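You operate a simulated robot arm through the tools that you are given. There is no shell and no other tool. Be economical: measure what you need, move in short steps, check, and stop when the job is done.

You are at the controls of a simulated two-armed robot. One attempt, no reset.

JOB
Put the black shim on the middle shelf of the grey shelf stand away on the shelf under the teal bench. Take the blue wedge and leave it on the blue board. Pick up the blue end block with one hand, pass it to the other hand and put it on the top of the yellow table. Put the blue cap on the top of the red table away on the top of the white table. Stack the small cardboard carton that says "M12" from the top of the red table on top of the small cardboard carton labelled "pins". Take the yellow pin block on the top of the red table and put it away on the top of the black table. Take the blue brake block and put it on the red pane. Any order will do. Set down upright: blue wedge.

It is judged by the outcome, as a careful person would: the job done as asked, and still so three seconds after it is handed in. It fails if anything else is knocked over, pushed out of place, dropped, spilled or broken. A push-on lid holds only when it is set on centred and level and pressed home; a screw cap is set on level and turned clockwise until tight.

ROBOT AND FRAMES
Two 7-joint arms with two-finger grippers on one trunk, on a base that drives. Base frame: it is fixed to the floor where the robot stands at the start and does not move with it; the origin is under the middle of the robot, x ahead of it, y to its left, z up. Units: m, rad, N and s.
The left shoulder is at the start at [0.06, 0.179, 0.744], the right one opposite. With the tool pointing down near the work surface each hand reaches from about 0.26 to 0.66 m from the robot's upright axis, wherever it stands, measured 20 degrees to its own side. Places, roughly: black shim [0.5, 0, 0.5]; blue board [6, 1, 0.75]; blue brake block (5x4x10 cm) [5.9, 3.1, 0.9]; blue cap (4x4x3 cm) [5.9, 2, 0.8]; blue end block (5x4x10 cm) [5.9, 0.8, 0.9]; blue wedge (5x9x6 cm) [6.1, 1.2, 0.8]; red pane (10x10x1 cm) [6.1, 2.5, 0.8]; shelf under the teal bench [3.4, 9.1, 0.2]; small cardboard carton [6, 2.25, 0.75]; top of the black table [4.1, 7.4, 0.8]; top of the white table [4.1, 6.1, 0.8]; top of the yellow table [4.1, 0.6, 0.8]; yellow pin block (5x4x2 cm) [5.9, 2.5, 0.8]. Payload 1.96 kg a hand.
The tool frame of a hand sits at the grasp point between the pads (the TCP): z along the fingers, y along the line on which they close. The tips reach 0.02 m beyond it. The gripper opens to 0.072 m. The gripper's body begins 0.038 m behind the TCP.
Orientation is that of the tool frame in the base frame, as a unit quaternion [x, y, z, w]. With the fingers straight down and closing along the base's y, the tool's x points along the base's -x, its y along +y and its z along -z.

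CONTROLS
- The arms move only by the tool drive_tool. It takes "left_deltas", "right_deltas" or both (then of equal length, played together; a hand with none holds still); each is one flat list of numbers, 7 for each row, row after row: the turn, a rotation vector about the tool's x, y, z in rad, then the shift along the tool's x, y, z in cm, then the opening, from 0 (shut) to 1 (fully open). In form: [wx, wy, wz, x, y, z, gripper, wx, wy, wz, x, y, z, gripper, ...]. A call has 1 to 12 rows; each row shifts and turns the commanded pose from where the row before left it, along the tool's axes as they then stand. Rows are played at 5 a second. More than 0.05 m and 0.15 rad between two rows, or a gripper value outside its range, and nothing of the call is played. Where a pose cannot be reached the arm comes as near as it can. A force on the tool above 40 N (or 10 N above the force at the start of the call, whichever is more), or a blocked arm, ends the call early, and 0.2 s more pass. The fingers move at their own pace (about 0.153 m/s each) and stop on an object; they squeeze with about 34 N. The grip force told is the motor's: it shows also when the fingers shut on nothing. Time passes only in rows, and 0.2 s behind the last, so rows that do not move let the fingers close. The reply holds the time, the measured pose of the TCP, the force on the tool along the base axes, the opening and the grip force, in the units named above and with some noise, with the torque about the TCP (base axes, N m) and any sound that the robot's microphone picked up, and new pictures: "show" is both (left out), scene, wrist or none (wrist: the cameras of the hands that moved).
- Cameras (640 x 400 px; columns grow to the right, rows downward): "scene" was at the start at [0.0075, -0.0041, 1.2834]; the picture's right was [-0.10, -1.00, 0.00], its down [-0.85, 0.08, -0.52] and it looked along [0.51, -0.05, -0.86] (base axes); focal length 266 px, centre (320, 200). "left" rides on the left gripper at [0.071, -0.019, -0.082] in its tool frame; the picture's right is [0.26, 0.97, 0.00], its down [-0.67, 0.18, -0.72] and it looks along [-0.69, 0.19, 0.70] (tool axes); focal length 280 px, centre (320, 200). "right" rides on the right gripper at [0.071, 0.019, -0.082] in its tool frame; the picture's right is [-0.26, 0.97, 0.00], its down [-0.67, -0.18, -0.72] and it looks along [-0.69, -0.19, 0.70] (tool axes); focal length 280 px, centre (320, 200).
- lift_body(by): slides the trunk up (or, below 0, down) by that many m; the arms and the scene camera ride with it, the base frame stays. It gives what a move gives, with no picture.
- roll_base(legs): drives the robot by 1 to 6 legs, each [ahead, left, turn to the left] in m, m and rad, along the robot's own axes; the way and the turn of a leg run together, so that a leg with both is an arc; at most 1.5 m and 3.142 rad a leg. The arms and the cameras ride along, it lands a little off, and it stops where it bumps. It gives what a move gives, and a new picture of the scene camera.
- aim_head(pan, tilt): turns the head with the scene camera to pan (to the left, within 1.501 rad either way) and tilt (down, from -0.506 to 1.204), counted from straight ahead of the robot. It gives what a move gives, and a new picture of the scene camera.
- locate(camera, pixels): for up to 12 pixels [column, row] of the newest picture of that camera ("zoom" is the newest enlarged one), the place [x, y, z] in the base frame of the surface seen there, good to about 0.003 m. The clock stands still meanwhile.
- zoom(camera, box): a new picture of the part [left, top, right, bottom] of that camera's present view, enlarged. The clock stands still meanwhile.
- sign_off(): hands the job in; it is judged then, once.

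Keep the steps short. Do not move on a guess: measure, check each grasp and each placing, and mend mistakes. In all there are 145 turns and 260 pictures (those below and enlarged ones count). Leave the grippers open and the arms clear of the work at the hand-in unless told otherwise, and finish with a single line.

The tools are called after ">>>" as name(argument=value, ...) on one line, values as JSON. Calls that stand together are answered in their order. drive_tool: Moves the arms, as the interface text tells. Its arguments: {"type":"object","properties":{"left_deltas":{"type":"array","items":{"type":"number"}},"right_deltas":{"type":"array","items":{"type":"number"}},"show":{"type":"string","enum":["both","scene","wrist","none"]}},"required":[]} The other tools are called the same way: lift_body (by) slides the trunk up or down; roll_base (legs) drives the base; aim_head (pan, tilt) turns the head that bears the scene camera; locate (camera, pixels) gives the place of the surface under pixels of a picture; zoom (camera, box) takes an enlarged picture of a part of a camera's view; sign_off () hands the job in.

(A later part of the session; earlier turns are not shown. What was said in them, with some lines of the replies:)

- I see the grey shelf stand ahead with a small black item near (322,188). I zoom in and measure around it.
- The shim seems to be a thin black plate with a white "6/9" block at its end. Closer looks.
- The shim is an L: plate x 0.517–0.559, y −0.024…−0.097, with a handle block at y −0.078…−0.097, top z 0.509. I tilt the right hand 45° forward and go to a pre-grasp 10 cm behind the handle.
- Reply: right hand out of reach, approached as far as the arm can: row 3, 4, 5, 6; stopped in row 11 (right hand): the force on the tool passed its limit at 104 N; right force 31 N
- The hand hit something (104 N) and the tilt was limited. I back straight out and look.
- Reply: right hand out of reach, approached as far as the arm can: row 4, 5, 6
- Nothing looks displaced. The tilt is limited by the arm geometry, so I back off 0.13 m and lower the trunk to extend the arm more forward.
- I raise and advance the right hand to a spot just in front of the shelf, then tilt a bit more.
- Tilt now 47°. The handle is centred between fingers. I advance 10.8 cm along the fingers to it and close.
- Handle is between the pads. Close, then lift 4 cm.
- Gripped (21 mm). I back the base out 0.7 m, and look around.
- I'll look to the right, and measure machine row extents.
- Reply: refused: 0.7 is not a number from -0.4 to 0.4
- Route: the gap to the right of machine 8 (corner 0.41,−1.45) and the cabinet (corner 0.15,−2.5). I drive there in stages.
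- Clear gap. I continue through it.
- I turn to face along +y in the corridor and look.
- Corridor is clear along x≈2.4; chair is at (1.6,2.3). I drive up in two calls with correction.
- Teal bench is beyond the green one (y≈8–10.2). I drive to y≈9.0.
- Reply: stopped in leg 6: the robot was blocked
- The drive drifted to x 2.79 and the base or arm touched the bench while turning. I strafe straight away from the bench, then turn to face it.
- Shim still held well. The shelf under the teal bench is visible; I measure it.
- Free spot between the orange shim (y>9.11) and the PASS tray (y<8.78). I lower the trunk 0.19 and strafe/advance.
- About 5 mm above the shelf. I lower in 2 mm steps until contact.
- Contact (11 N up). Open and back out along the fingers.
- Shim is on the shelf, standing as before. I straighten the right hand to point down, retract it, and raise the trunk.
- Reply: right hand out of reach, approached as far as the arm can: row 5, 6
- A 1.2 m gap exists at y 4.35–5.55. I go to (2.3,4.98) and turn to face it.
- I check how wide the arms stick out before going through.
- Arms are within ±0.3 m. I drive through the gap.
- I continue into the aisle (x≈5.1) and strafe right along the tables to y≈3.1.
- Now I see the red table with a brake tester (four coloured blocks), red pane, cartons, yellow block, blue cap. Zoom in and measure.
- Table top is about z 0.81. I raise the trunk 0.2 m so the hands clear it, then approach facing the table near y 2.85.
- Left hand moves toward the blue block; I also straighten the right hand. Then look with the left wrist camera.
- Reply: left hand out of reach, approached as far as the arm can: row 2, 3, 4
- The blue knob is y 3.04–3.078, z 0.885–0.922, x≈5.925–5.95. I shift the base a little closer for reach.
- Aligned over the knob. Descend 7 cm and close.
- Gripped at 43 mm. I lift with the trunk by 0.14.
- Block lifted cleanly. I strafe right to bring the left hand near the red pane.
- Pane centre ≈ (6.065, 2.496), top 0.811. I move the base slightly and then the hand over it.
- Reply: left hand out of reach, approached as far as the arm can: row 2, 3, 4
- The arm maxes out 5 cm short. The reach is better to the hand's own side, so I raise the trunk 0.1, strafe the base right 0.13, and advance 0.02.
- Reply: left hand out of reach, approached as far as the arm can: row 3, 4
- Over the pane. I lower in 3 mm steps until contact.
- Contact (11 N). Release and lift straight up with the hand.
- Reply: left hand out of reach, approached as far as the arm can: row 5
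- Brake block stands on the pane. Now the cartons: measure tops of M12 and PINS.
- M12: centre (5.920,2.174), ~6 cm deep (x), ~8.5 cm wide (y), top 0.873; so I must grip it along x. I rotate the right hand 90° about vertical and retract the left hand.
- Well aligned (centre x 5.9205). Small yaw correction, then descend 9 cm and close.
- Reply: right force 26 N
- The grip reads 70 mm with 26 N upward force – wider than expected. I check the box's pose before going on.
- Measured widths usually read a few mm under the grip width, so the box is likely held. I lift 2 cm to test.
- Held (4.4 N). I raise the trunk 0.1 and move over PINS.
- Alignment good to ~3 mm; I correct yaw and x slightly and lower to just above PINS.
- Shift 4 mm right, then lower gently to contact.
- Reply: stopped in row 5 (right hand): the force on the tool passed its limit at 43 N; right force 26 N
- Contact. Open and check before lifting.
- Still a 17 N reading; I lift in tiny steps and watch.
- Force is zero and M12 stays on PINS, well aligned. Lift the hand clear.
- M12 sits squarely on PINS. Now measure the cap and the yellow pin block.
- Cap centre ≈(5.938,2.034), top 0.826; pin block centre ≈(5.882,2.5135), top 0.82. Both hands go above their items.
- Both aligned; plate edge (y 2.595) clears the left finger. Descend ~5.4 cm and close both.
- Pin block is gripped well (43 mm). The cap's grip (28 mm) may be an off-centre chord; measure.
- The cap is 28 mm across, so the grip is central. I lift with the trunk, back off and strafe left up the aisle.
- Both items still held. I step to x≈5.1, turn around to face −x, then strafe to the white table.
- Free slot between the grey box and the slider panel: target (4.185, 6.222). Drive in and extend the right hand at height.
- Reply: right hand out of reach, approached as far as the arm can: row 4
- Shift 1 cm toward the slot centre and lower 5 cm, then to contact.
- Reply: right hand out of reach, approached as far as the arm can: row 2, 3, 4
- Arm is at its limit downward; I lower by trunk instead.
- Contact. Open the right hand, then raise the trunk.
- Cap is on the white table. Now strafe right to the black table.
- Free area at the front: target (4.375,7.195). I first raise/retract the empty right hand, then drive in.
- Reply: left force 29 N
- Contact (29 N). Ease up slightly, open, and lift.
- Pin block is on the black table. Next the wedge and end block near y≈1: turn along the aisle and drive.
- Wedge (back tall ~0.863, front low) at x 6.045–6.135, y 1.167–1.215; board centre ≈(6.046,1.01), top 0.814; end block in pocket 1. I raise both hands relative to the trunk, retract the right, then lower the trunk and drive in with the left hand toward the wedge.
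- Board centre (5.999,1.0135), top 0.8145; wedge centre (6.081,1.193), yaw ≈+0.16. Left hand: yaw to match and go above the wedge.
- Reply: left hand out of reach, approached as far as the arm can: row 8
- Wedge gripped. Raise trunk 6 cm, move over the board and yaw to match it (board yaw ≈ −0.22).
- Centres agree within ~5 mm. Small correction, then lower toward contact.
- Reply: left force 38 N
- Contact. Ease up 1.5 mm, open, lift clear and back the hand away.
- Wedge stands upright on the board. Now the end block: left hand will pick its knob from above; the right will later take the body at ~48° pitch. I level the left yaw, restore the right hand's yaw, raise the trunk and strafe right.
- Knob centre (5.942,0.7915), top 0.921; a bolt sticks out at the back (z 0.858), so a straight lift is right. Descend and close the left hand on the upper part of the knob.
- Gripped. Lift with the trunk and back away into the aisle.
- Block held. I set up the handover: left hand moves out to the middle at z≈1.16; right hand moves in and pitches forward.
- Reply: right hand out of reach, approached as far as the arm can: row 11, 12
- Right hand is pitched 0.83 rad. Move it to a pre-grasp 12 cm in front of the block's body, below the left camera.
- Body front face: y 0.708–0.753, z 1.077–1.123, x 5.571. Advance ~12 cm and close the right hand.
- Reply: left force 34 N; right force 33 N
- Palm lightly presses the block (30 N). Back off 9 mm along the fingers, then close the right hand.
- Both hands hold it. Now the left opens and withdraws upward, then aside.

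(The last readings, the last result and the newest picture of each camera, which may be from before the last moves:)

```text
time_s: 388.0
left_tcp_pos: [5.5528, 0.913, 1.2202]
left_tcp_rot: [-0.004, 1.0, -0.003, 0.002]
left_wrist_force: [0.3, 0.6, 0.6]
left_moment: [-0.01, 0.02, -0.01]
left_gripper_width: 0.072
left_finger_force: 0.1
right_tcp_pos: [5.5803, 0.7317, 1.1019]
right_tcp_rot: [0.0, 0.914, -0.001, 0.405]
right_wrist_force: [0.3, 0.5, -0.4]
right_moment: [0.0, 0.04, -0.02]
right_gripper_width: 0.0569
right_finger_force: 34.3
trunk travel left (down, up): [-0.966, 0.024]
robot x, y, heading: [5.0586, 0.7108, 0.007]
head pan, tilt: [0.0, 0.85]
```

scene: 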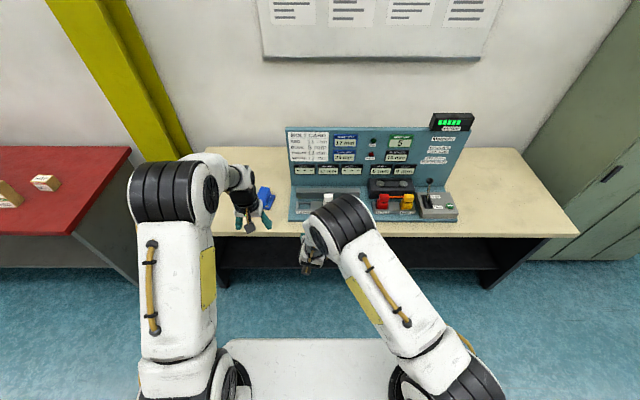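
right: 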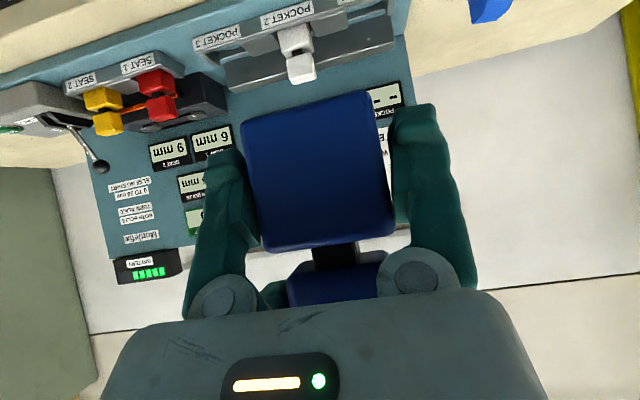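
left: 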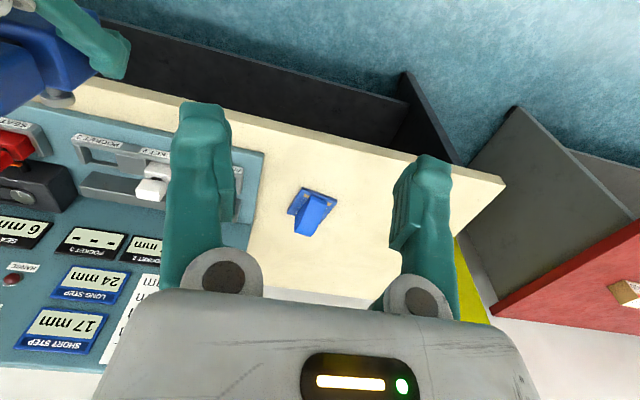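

The block is in the right hand. Verify with the right camera and turn to the yellow table.

>>> roll_base(legs=[[0, 0, 1.57], [0, 0, 1.565]])

>>> zoom(camera="right", box=[0, 0, 640, 400])

>>> zoom(camera="scene", box=[160, 100, 480, 300])

```text
time_s: 396.1
left_tcp_pos: [4.561, 0.5119, 1.2197]
left_tcp_rot: [1.0, -0.003, -0.001, -0.004]
left_wrist_force: [-0.4, -0.2, 0.2]
left_moment: [-0.01, -0.03, -0.02]
left_gripper_width: 0.0721
left_finger_force: 0.0
right_tcp_pos: [4.5353, 0.6915, 1.1012]
right_tcp_rot: [0.915, -0.006, -0.404, -0.003]
right_wrist_force: [0.1, 0.4, 0.1]
right_moment: [-0.01, -0.04, -0.01]
right_gripper_width: 0.0571
right_finger_force: 34.1
trunk travel left (down, up): [-0.966, 0.024]
robot x, y, heading: [5.0617, 0.7064, 3.126]
head pan, tilt: [0.0, 0.85]
```

scene: 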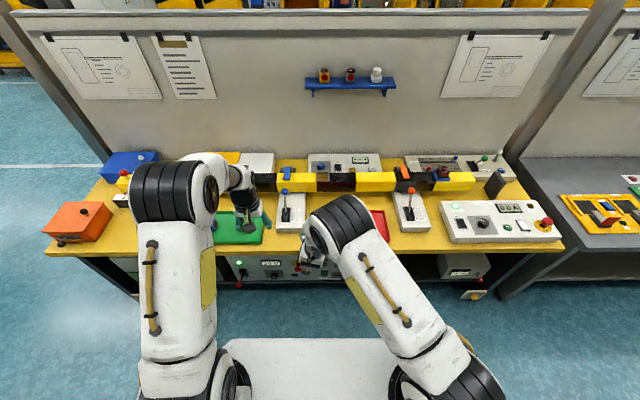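

```text
1.00 times, centred on (320, 200) of right (not enlarged: the box is as wide or as high as the picture)
```

zoom: 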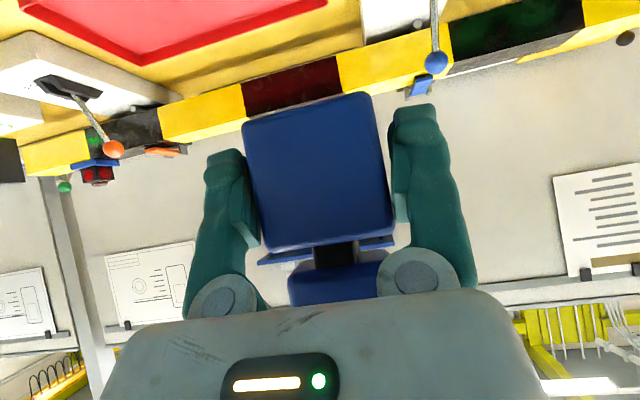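

```text
2.00 times, centred on (320, 200) of scene
```

zoom: 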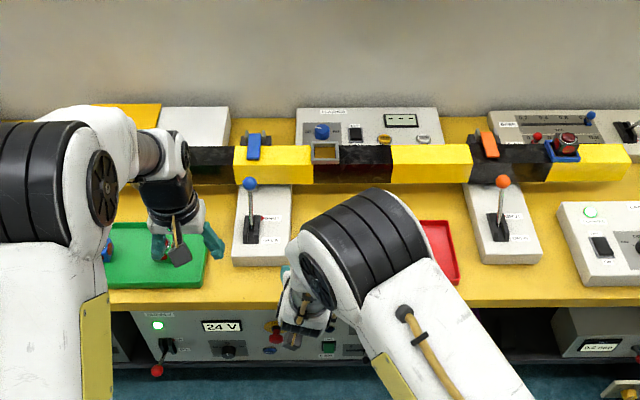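

>>> locate(camera="zoom", pixels=[[288, 230], [296, 225], [310, 195], [340, 188], [425, 230], [440, 284], [455, 270], [400, 198], [430, 292], [265, 262], [330, 165], [262, 190]])

```text
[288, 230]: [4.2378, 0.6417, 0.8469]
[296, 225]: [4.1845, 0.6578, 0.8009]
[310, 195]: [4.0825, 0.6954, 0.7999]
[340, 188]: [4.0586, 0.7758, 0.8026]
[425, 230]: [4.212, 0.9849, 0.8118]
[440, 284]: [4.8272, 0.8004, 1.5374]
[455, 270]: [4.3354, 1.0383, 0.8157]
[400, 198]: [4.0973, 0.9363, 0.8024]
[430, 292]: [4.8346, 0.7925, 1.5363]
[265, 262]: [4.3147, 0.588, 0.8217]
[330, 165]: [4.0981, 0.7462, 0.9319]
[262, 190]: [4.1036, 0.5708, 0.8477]
```

Free area on the yellow table between the lever panel (y<0.65) and the red tray (y>0.9). Target (4.32, 0.735). Retract the left hand, drive in, then lower the trunk.

>>> drive_tool(left_deltas=[0, 0, 0, 3.5, 0, 0, 1, 0, 0, 0, 3.5, 0, 0, 1, 0, 0, 0, 3.5, 0, 0, 1, 0, 0, 0, 3.5, 0, 0, 1, 0, 0, 0, 3.5, 0, 0, 1], show="none")

>>> roll_base(legs=[[0.215, -0.052, 0.015]])

>>> lift_body(by=-0.2)

>>> zoom(camera="scene", box=[200, 180, 480, 340])

```text
time_s: 397.3
left_tcp_pos: [4.7365, 0.5097, 1.2215]
left_tcp_rot: [1.0, -0.004, -0.002, -0.004]
left_wrist_force: [1.2, -0.9, 1.1]
left_moment: [0.01, 0.03, 0.01]
left_gripper_width: 0.072
left_finger_force: 0.0
right_tcp_pos: [4.5374, 0.6917, 1.102]
right_tcp_rot: [0.915, -0.006, -0.404, -0.003]
right_wrist_force: [-0.1, -1.1, -0.5]
right_moment: [0.01, -0.03, -0.01]
right_gripper_width: 0.0569
right_finger_force: 34.0
trunk travel left (down, up): [-0.966, 0.024]
robot x, y, heading: [5.0589, 0.7091, 3.132]
head pan, tilt: [0.0, 0.85]
```

```text
time_s: 398.9
left_tcp_pos: [4.5269, 0.5552, 1.2224]
left_tcp_rot: [1.0, 0.004, -0.002, -0.004]
left_wrist_force: [0.7, 0.1, 1.5]
left_moment: [0.02, 0.03, -0.03]
left_gripper_width: 0.0719
left_finger_force: 0.0
right_tcp_pos: [4.3237, 0.7342, 1.1025]
right_tcp_rot: [0.915, 0.0, -0.404, -0.001]
right_wrist_force: [-0.6, -0.8, -3.0]
right_moment: [0.0, -0.05, -0.02]
right_gripper_width: 0.0569
right_finger_force: 33.8
trunk travel left (down, up): [-0.966, 0.024]
robot x, y, heading: [4.8431, 0.7617, -3.13]
head pan, tilt: [0.0, 0.85]
```

scene: 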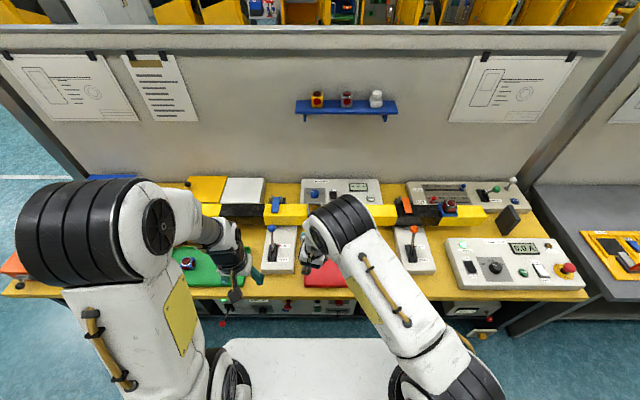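

```text
time_s: 401.1
left_tcp_pos: [4.5248, 0.5555, 1.0224]
left_tcp_rot: [1.0, 0.004, -0.001, -0.003]
left_wrist_force: [0.6, 0.2, -0.3]
left_moment: [0.01, -0.04, -0.01]
left_gripper_width: 0.0721
left_finger_force: 0.2
right_tcp_pos: [4.3226, 0.7352, 0.9007]
right_tcp_rot: [0.915, 0.002, -0.404, 0.001]
right_wrist_force: [0.1, 0.9, -2.3]
right_moment: [0.0, -0.05, -0.01]
right_gripper_width: 0.0567
right_finger_force: 33.4
trunk travel left (down, up): [-0.766, 0.224]
robot x, y, heading: [4.8466, 0.7617, -3.136]
head pan, tilt: [0.0, 0.85]
```

```text
2.29 times, centred on (340, 260) of scene
```

zoom: 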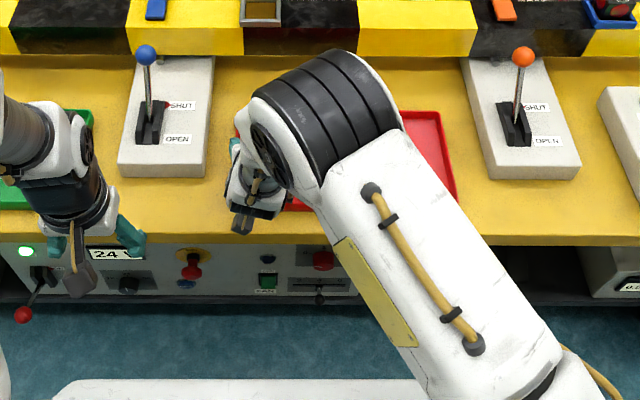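

The red tray actually extends under my spot (red visible at zoom (238,140)–(455,195)). I look for a bare spot: measure the front strip.

>>> locate(camera="zoom", pixels=[[165, 182], [165, 190], [165, 234], [98, 200], [222, 150], [225, 100], [215, 225], [520, 186], [520, 234], [462, 200], [597, 200], [440, 90]])

```text
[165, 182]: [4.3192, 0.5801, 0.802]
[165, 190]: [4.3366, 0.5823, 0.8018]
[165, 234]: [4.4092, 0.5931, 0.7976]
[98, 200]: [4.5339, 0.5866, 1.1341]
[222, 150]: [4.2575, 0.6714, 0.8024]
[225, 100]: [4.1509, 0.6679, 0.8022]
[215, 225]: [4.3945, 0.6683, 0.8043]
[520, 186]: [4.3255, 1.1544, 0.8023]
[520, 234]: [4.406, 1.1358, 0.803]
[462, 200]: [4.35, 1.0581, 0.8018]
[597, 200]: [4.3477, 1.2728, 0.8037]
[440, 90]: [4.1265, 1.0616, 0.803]
```

A bare strip in front of the left lever panel: x 4.315–4.412, y 0.50–0.69. I back off first, then strafe so the block comes over (4.387, 0.61).

>>> roll_base(legs=[[-0.066, 0, -0.006], [0, 0.125, 0]])

>>> zoom(camera="scene", box=[200, 160, 480, 320])

>>> zoom(camera="right", box=[0, 0, 640, 400])

```text
time_s: 403.0
left_tcp_pos: [4.5909, 0.4341, 1.021]
left_tcp_rot: [1.0, 0.003, -0.001, -0.004]
left_wrist_force: [-1.1, -0.7, 0.5]
left_moment: [0.01, 0.0, -0.01]
left_gripper_width: 0.0719
left_finger_force: 0.2
right_tcp_pos: [4.3882, 0.6155, 0.9009]
right_tcp_rot: [0.915, 0.0, -0.403, 0.0]
right_wrist_force: [-0.3, -0.1, -3.9]
right_moment: [-0.02, -0.07, 0.01]
right_gripper_width: 0.0567
right_finger_force: 34.0
trunk travel left (down, up): [-0.766, 0.224]
robot x, y, heading: [4.909, 0.6359, -3.14]
head pan, tilt: [0.0, 0.85]
```

scene: 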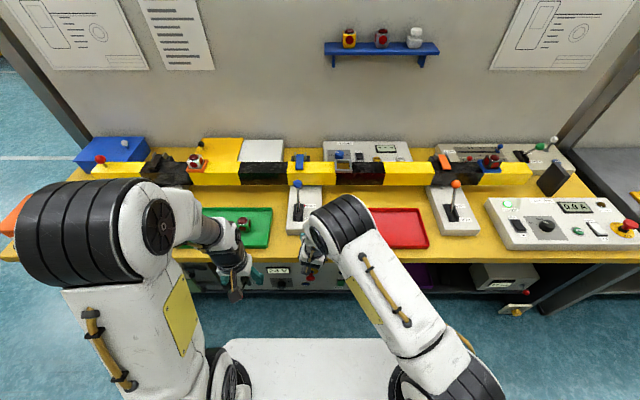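

```text
2.29 times, centred on (340, 240) of scene
```

zoom: 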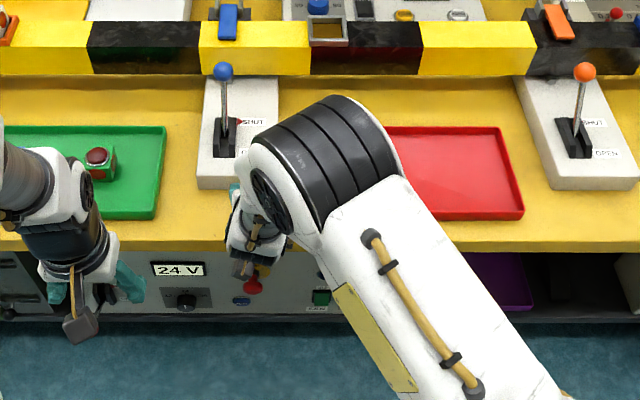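

```text
1.00 times, centred on (320, 200) of right (not enlarged: the box is as wide or as high as the picture)
```

zoom: 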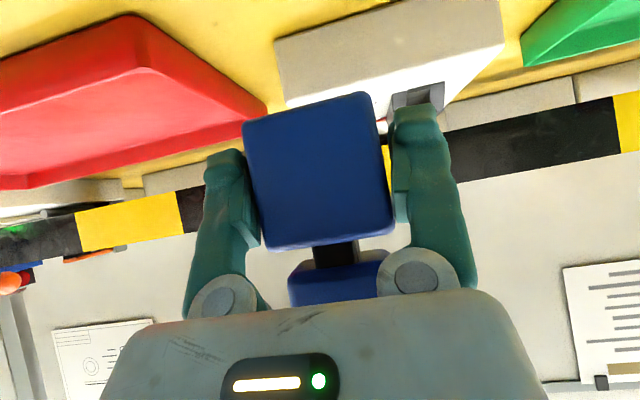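

Positioned over bare table. Lower the trunk 6 cm, then arm in small steps to contact.

>>> lift_body(by=-0.062)

>>> drive_tool(right_deltas=[0, 0, 0, 0.15, 0, 0.135, 0, 0, 0, 0, 0.15, 0, 0.135, 0, 0, 0, 0, 0.15, 0, 0.135, 0, 0, 0, 0, 0, 0, 0, 0], show="wrist")

```text
time_s: 404.0
left_tcp_pos: [4.591, 0.4344, 0.9597]
left_tcp_rot: [1.0, 0.003, -0.001, -0.003]
left_wrist_force: [0.7, -0.4, 0.1]
left_moment: [-0.03, -0.02, 0.0]
left_gripper_width: 0.0721
left_finger_force: 0.0
right_tcp_pos: [4.3887, 0.6147, 0.8385]
right_tcp_rot: [0.915, 0.0, -0.403, 0.0]
right_wrist_force: [0.5, -0.1, -3.1]
right_moment: [0.01, -0.07, 0.02]
right_gripper_width: 0.0569
right_finger_force: 34.4
trunk travel left (down, up): [-0.704, 0.286]
robot x, y, heading: [4.913, 0.6348, -3.136]
head pan, tilt: [0.0, 0.85]
```

```text
time_s: 405.0
left_tcp_pos: [4.5913, 0.4336, 0.9589]
left_tcp_rot: [1.0, 0.003, 0.0, -0.004]
left_wrist_force: [0.0, 0.1, -0.3]
left_moment: [-0.02, 0.01, 0.06]
left_gripper_width: 0.072
left_finger_force: 0.0
right_tcp_pos: [4.3877, 0.6145, 0.8324]
right_tcp_rot: [0.915, 0.0, -0.404, 0.0]
right_wrist_force: [-0.1, 0.3, -2.8]
right_moment: [-0.02, -0.05, 0.01]
right_gripper_width: 0.057
right_finger_force: 33.6
trunk travel left (down, up): [-0.704, 0.286]
robot x, y, heading: [4.9087, 0.635, -3.138]
head pan, tilt: [0.0, 0.85]
```

right: 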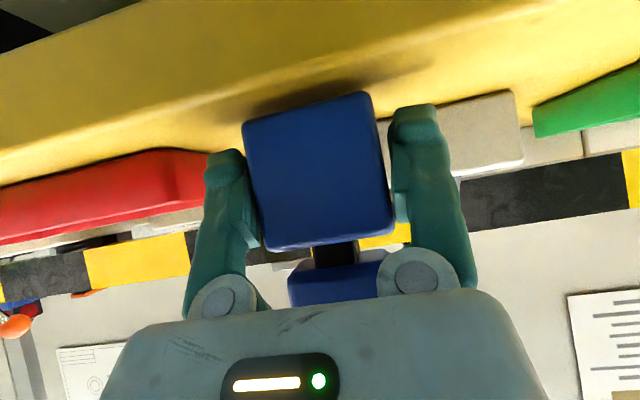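

>>> drive_tool(right_deltas=[0, 0, 0, 0.15, 0, 0.135, 0, 0, 0, 0, 0.15, 0, 0.135, 0, 0, 0, 0, 0.15, 0, 0.135, 0, 0, 0, 0, 0.15, 0, 0.135, 0, 0, 0, 0, 0, 0, 0, 0], show="none")

```text
time_s: 406.2
left_tcp_pos: [4.5911, 0.435, 0.9617]
left_tcp_rot: [1.0, 0.002, -0.002, -0.004]
left_wrist_force: [0.3, 0.3, -0.5]
left_moment: [0.03, -0.02, -0.01]
left_gripper_width: 0.0719
left_finger_force: 0.1
right_tcp_pos: [4.3883, 0.6139, 0.8282]
right_tcp_rot: [0.914, -0.001, -0.407, 0.0]
right_wrist_force: [-6.6, 0.2, 17.8]
right_moment: [-0.45, 0.13, -0.15]
right_gripper_width: 0.057
right_finger_force: 33.9
trunk travel left (down, up): [-0.704, 0.286]
robot x, y, heading: [4.9133, 0.6376, -3.137]
head pan, tilt: [0.0, 0.85]
```

Contact. Ease slightly, open, and check before withdrawing.

>>> drive_tool(right_deltas=[0, 0, 0, -0.1, 0, -0.09, 0, 0, 0, 0, 0, 0, 0, 0.85, 0, 0, 0, 0, 0, 0, 1, 0, 0, 0, 0, 0, 0, 1], show="wrist")

```text
time_s: 407.2
left_tcp_pos: [4.5909, 0.4342, 0.9606]
left_tcp_rot: [1.0, 0.003, -0.001, -0.003]
left_wrist_force: [-0.1, 0.3, 0.6]
left_moment: [-0.01, 0.0, 0.02]
left_gripper_width: 0.0722
left_finger_force: 0.1
right_tcp_pos: [4.3877, 0.6146, 0.8278]
right_tcp_rot: [0.915, -0.001, -0.404, -0.001]
right_wrist_force: [-1.0, -0.6, -0.5]
right_moment: [0.01, 0.0, 0.03]
right_gripper_width: 0.0721
right_finger_force: 0.2
trunk travel left (down, up): [-0.704, 0.286]
robot x, y, heading: [4.9097, 0.6344, -3.138]
head pan, tilt: [0.0, 0.85]
```

right: 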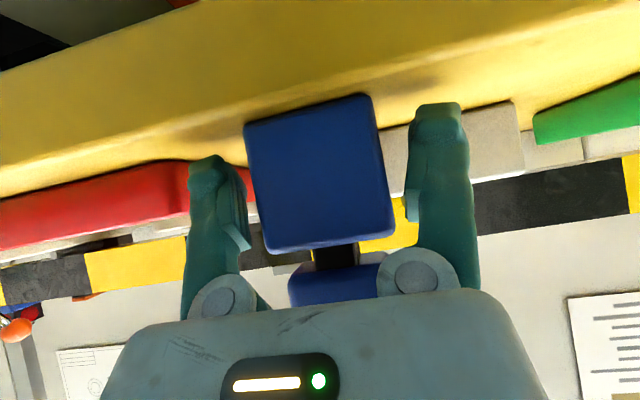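

The block stands freely. Withdraw along the fingers.

>>> drive_tool(right_deltas=[0, 0, 0, 0, 0, -1, 1, 0, 0, 0, 0, 0, -2, 1, 0, 0, 0, 0, 0, -3, 1, 0, 0, 0, 0, 0, -4, 1, 0, 0, 0, 0, 0, -4, 1], show="none")

>>> roll_base(legs=[[-0.15, 0, 0]])

>>> zoom(camera="scene", box=[200, 160, 480, 320])

>>> zoom(camera="right", box=[0, 0, 640, 400])

```text
time_s: 408.4
left_tcp_pos: [4.5921, 0.4344, 0.9601]
left_tcp_rot: [1.0, 0.002, -0.001, -0.004]
left_wrist_force: [0.2, 0.4, 0.1]
left_moment: [-0.02, -0.04, -0.03]
left_gripper_width: 0.072
left_finger_force: 0.0
right_tcp_pos: [4.4939, 0.6149, 0.9234]
right_tcp_rot: [0.915, 0.0, -0.404, 0.0]
right_wrist_force: [0.7, -0.5, 1.0]
right_moment: [0.02, 0.01, 0.01]
right_gripper_width: 0.072
right_finger_force: 0.1
trunk travel left (down, up): [-0.704, 0.286]
robot x, y, heading: [4.9107, 0.6358, -3.141]
head pan, tilt: [0.0, 0.85]
```

```text
time_s: 409.8
left_tcp_pos: [4.7418, 0.4338, 0.9604]
left_tcp_rot: [1.0, 0.004, 0.0, -0.004]
left_wrist_force: [-0.2, 0.4, 0.4]
left_moment: [-0.01, 0.02, 0.0]
left_gripper_width: 0.0721
left_finger_force: 0.1
right_tcp_pos: [4.6414, 0.6148, 0.9223]
right_tcp_rot: [0.915, 0.001, -0.404, 0.0]
right_wrist_force: [0.1, 1.2, -1.0]
right_moment: [0.0, 0.01, 0.01]
right_gripper_width: 0.0721
right_finger_force: 0.1
trunk travel left (down, up): [-0.704, 0.286]
robot x, y, heading: [5.0564, 0.6362, -3.141]
head pan, tilt: [0.0, 0.85]
```

scene: 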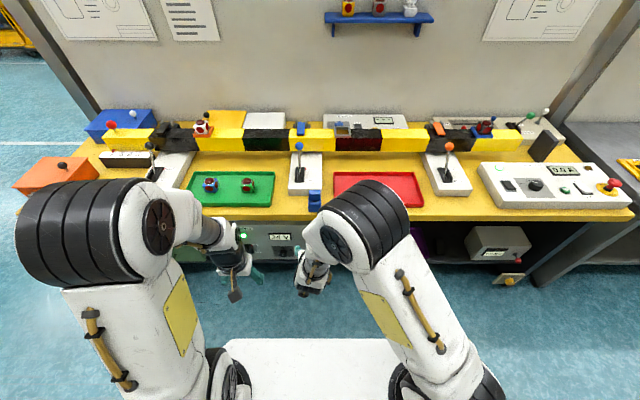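

```text
2.29 times, centred on (340, 240) of scene
```

zoom: 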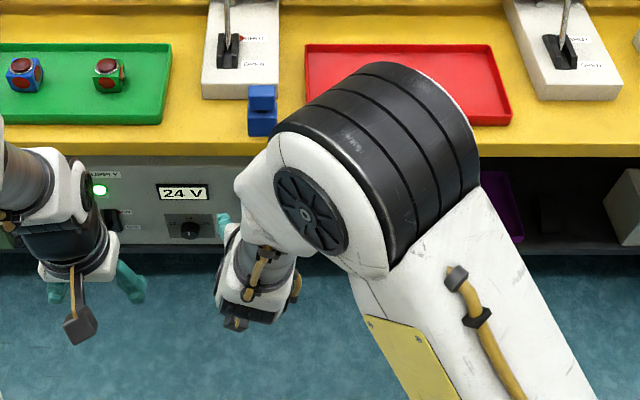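

```text
1.00 times, centred on (320, 200) of right (not enlarged: the box is as wide or as high as the picture)
```

zoom: 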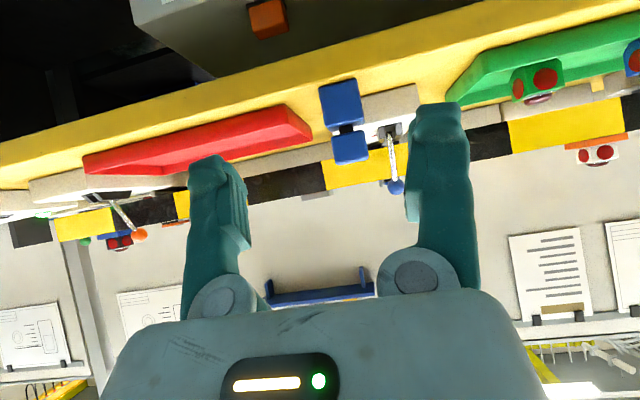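

The end block stands upright on bare yellow table and both hands are open and clear. All seven placements have been checked, so I'm handing in.

>>> sign_off()

```text
The job is handed in.
```

All seven items are placed as asked, the blue wedge is upright on its board, the blue end block was passed from hand to hand in mid-air, and both grippers are open and clear.
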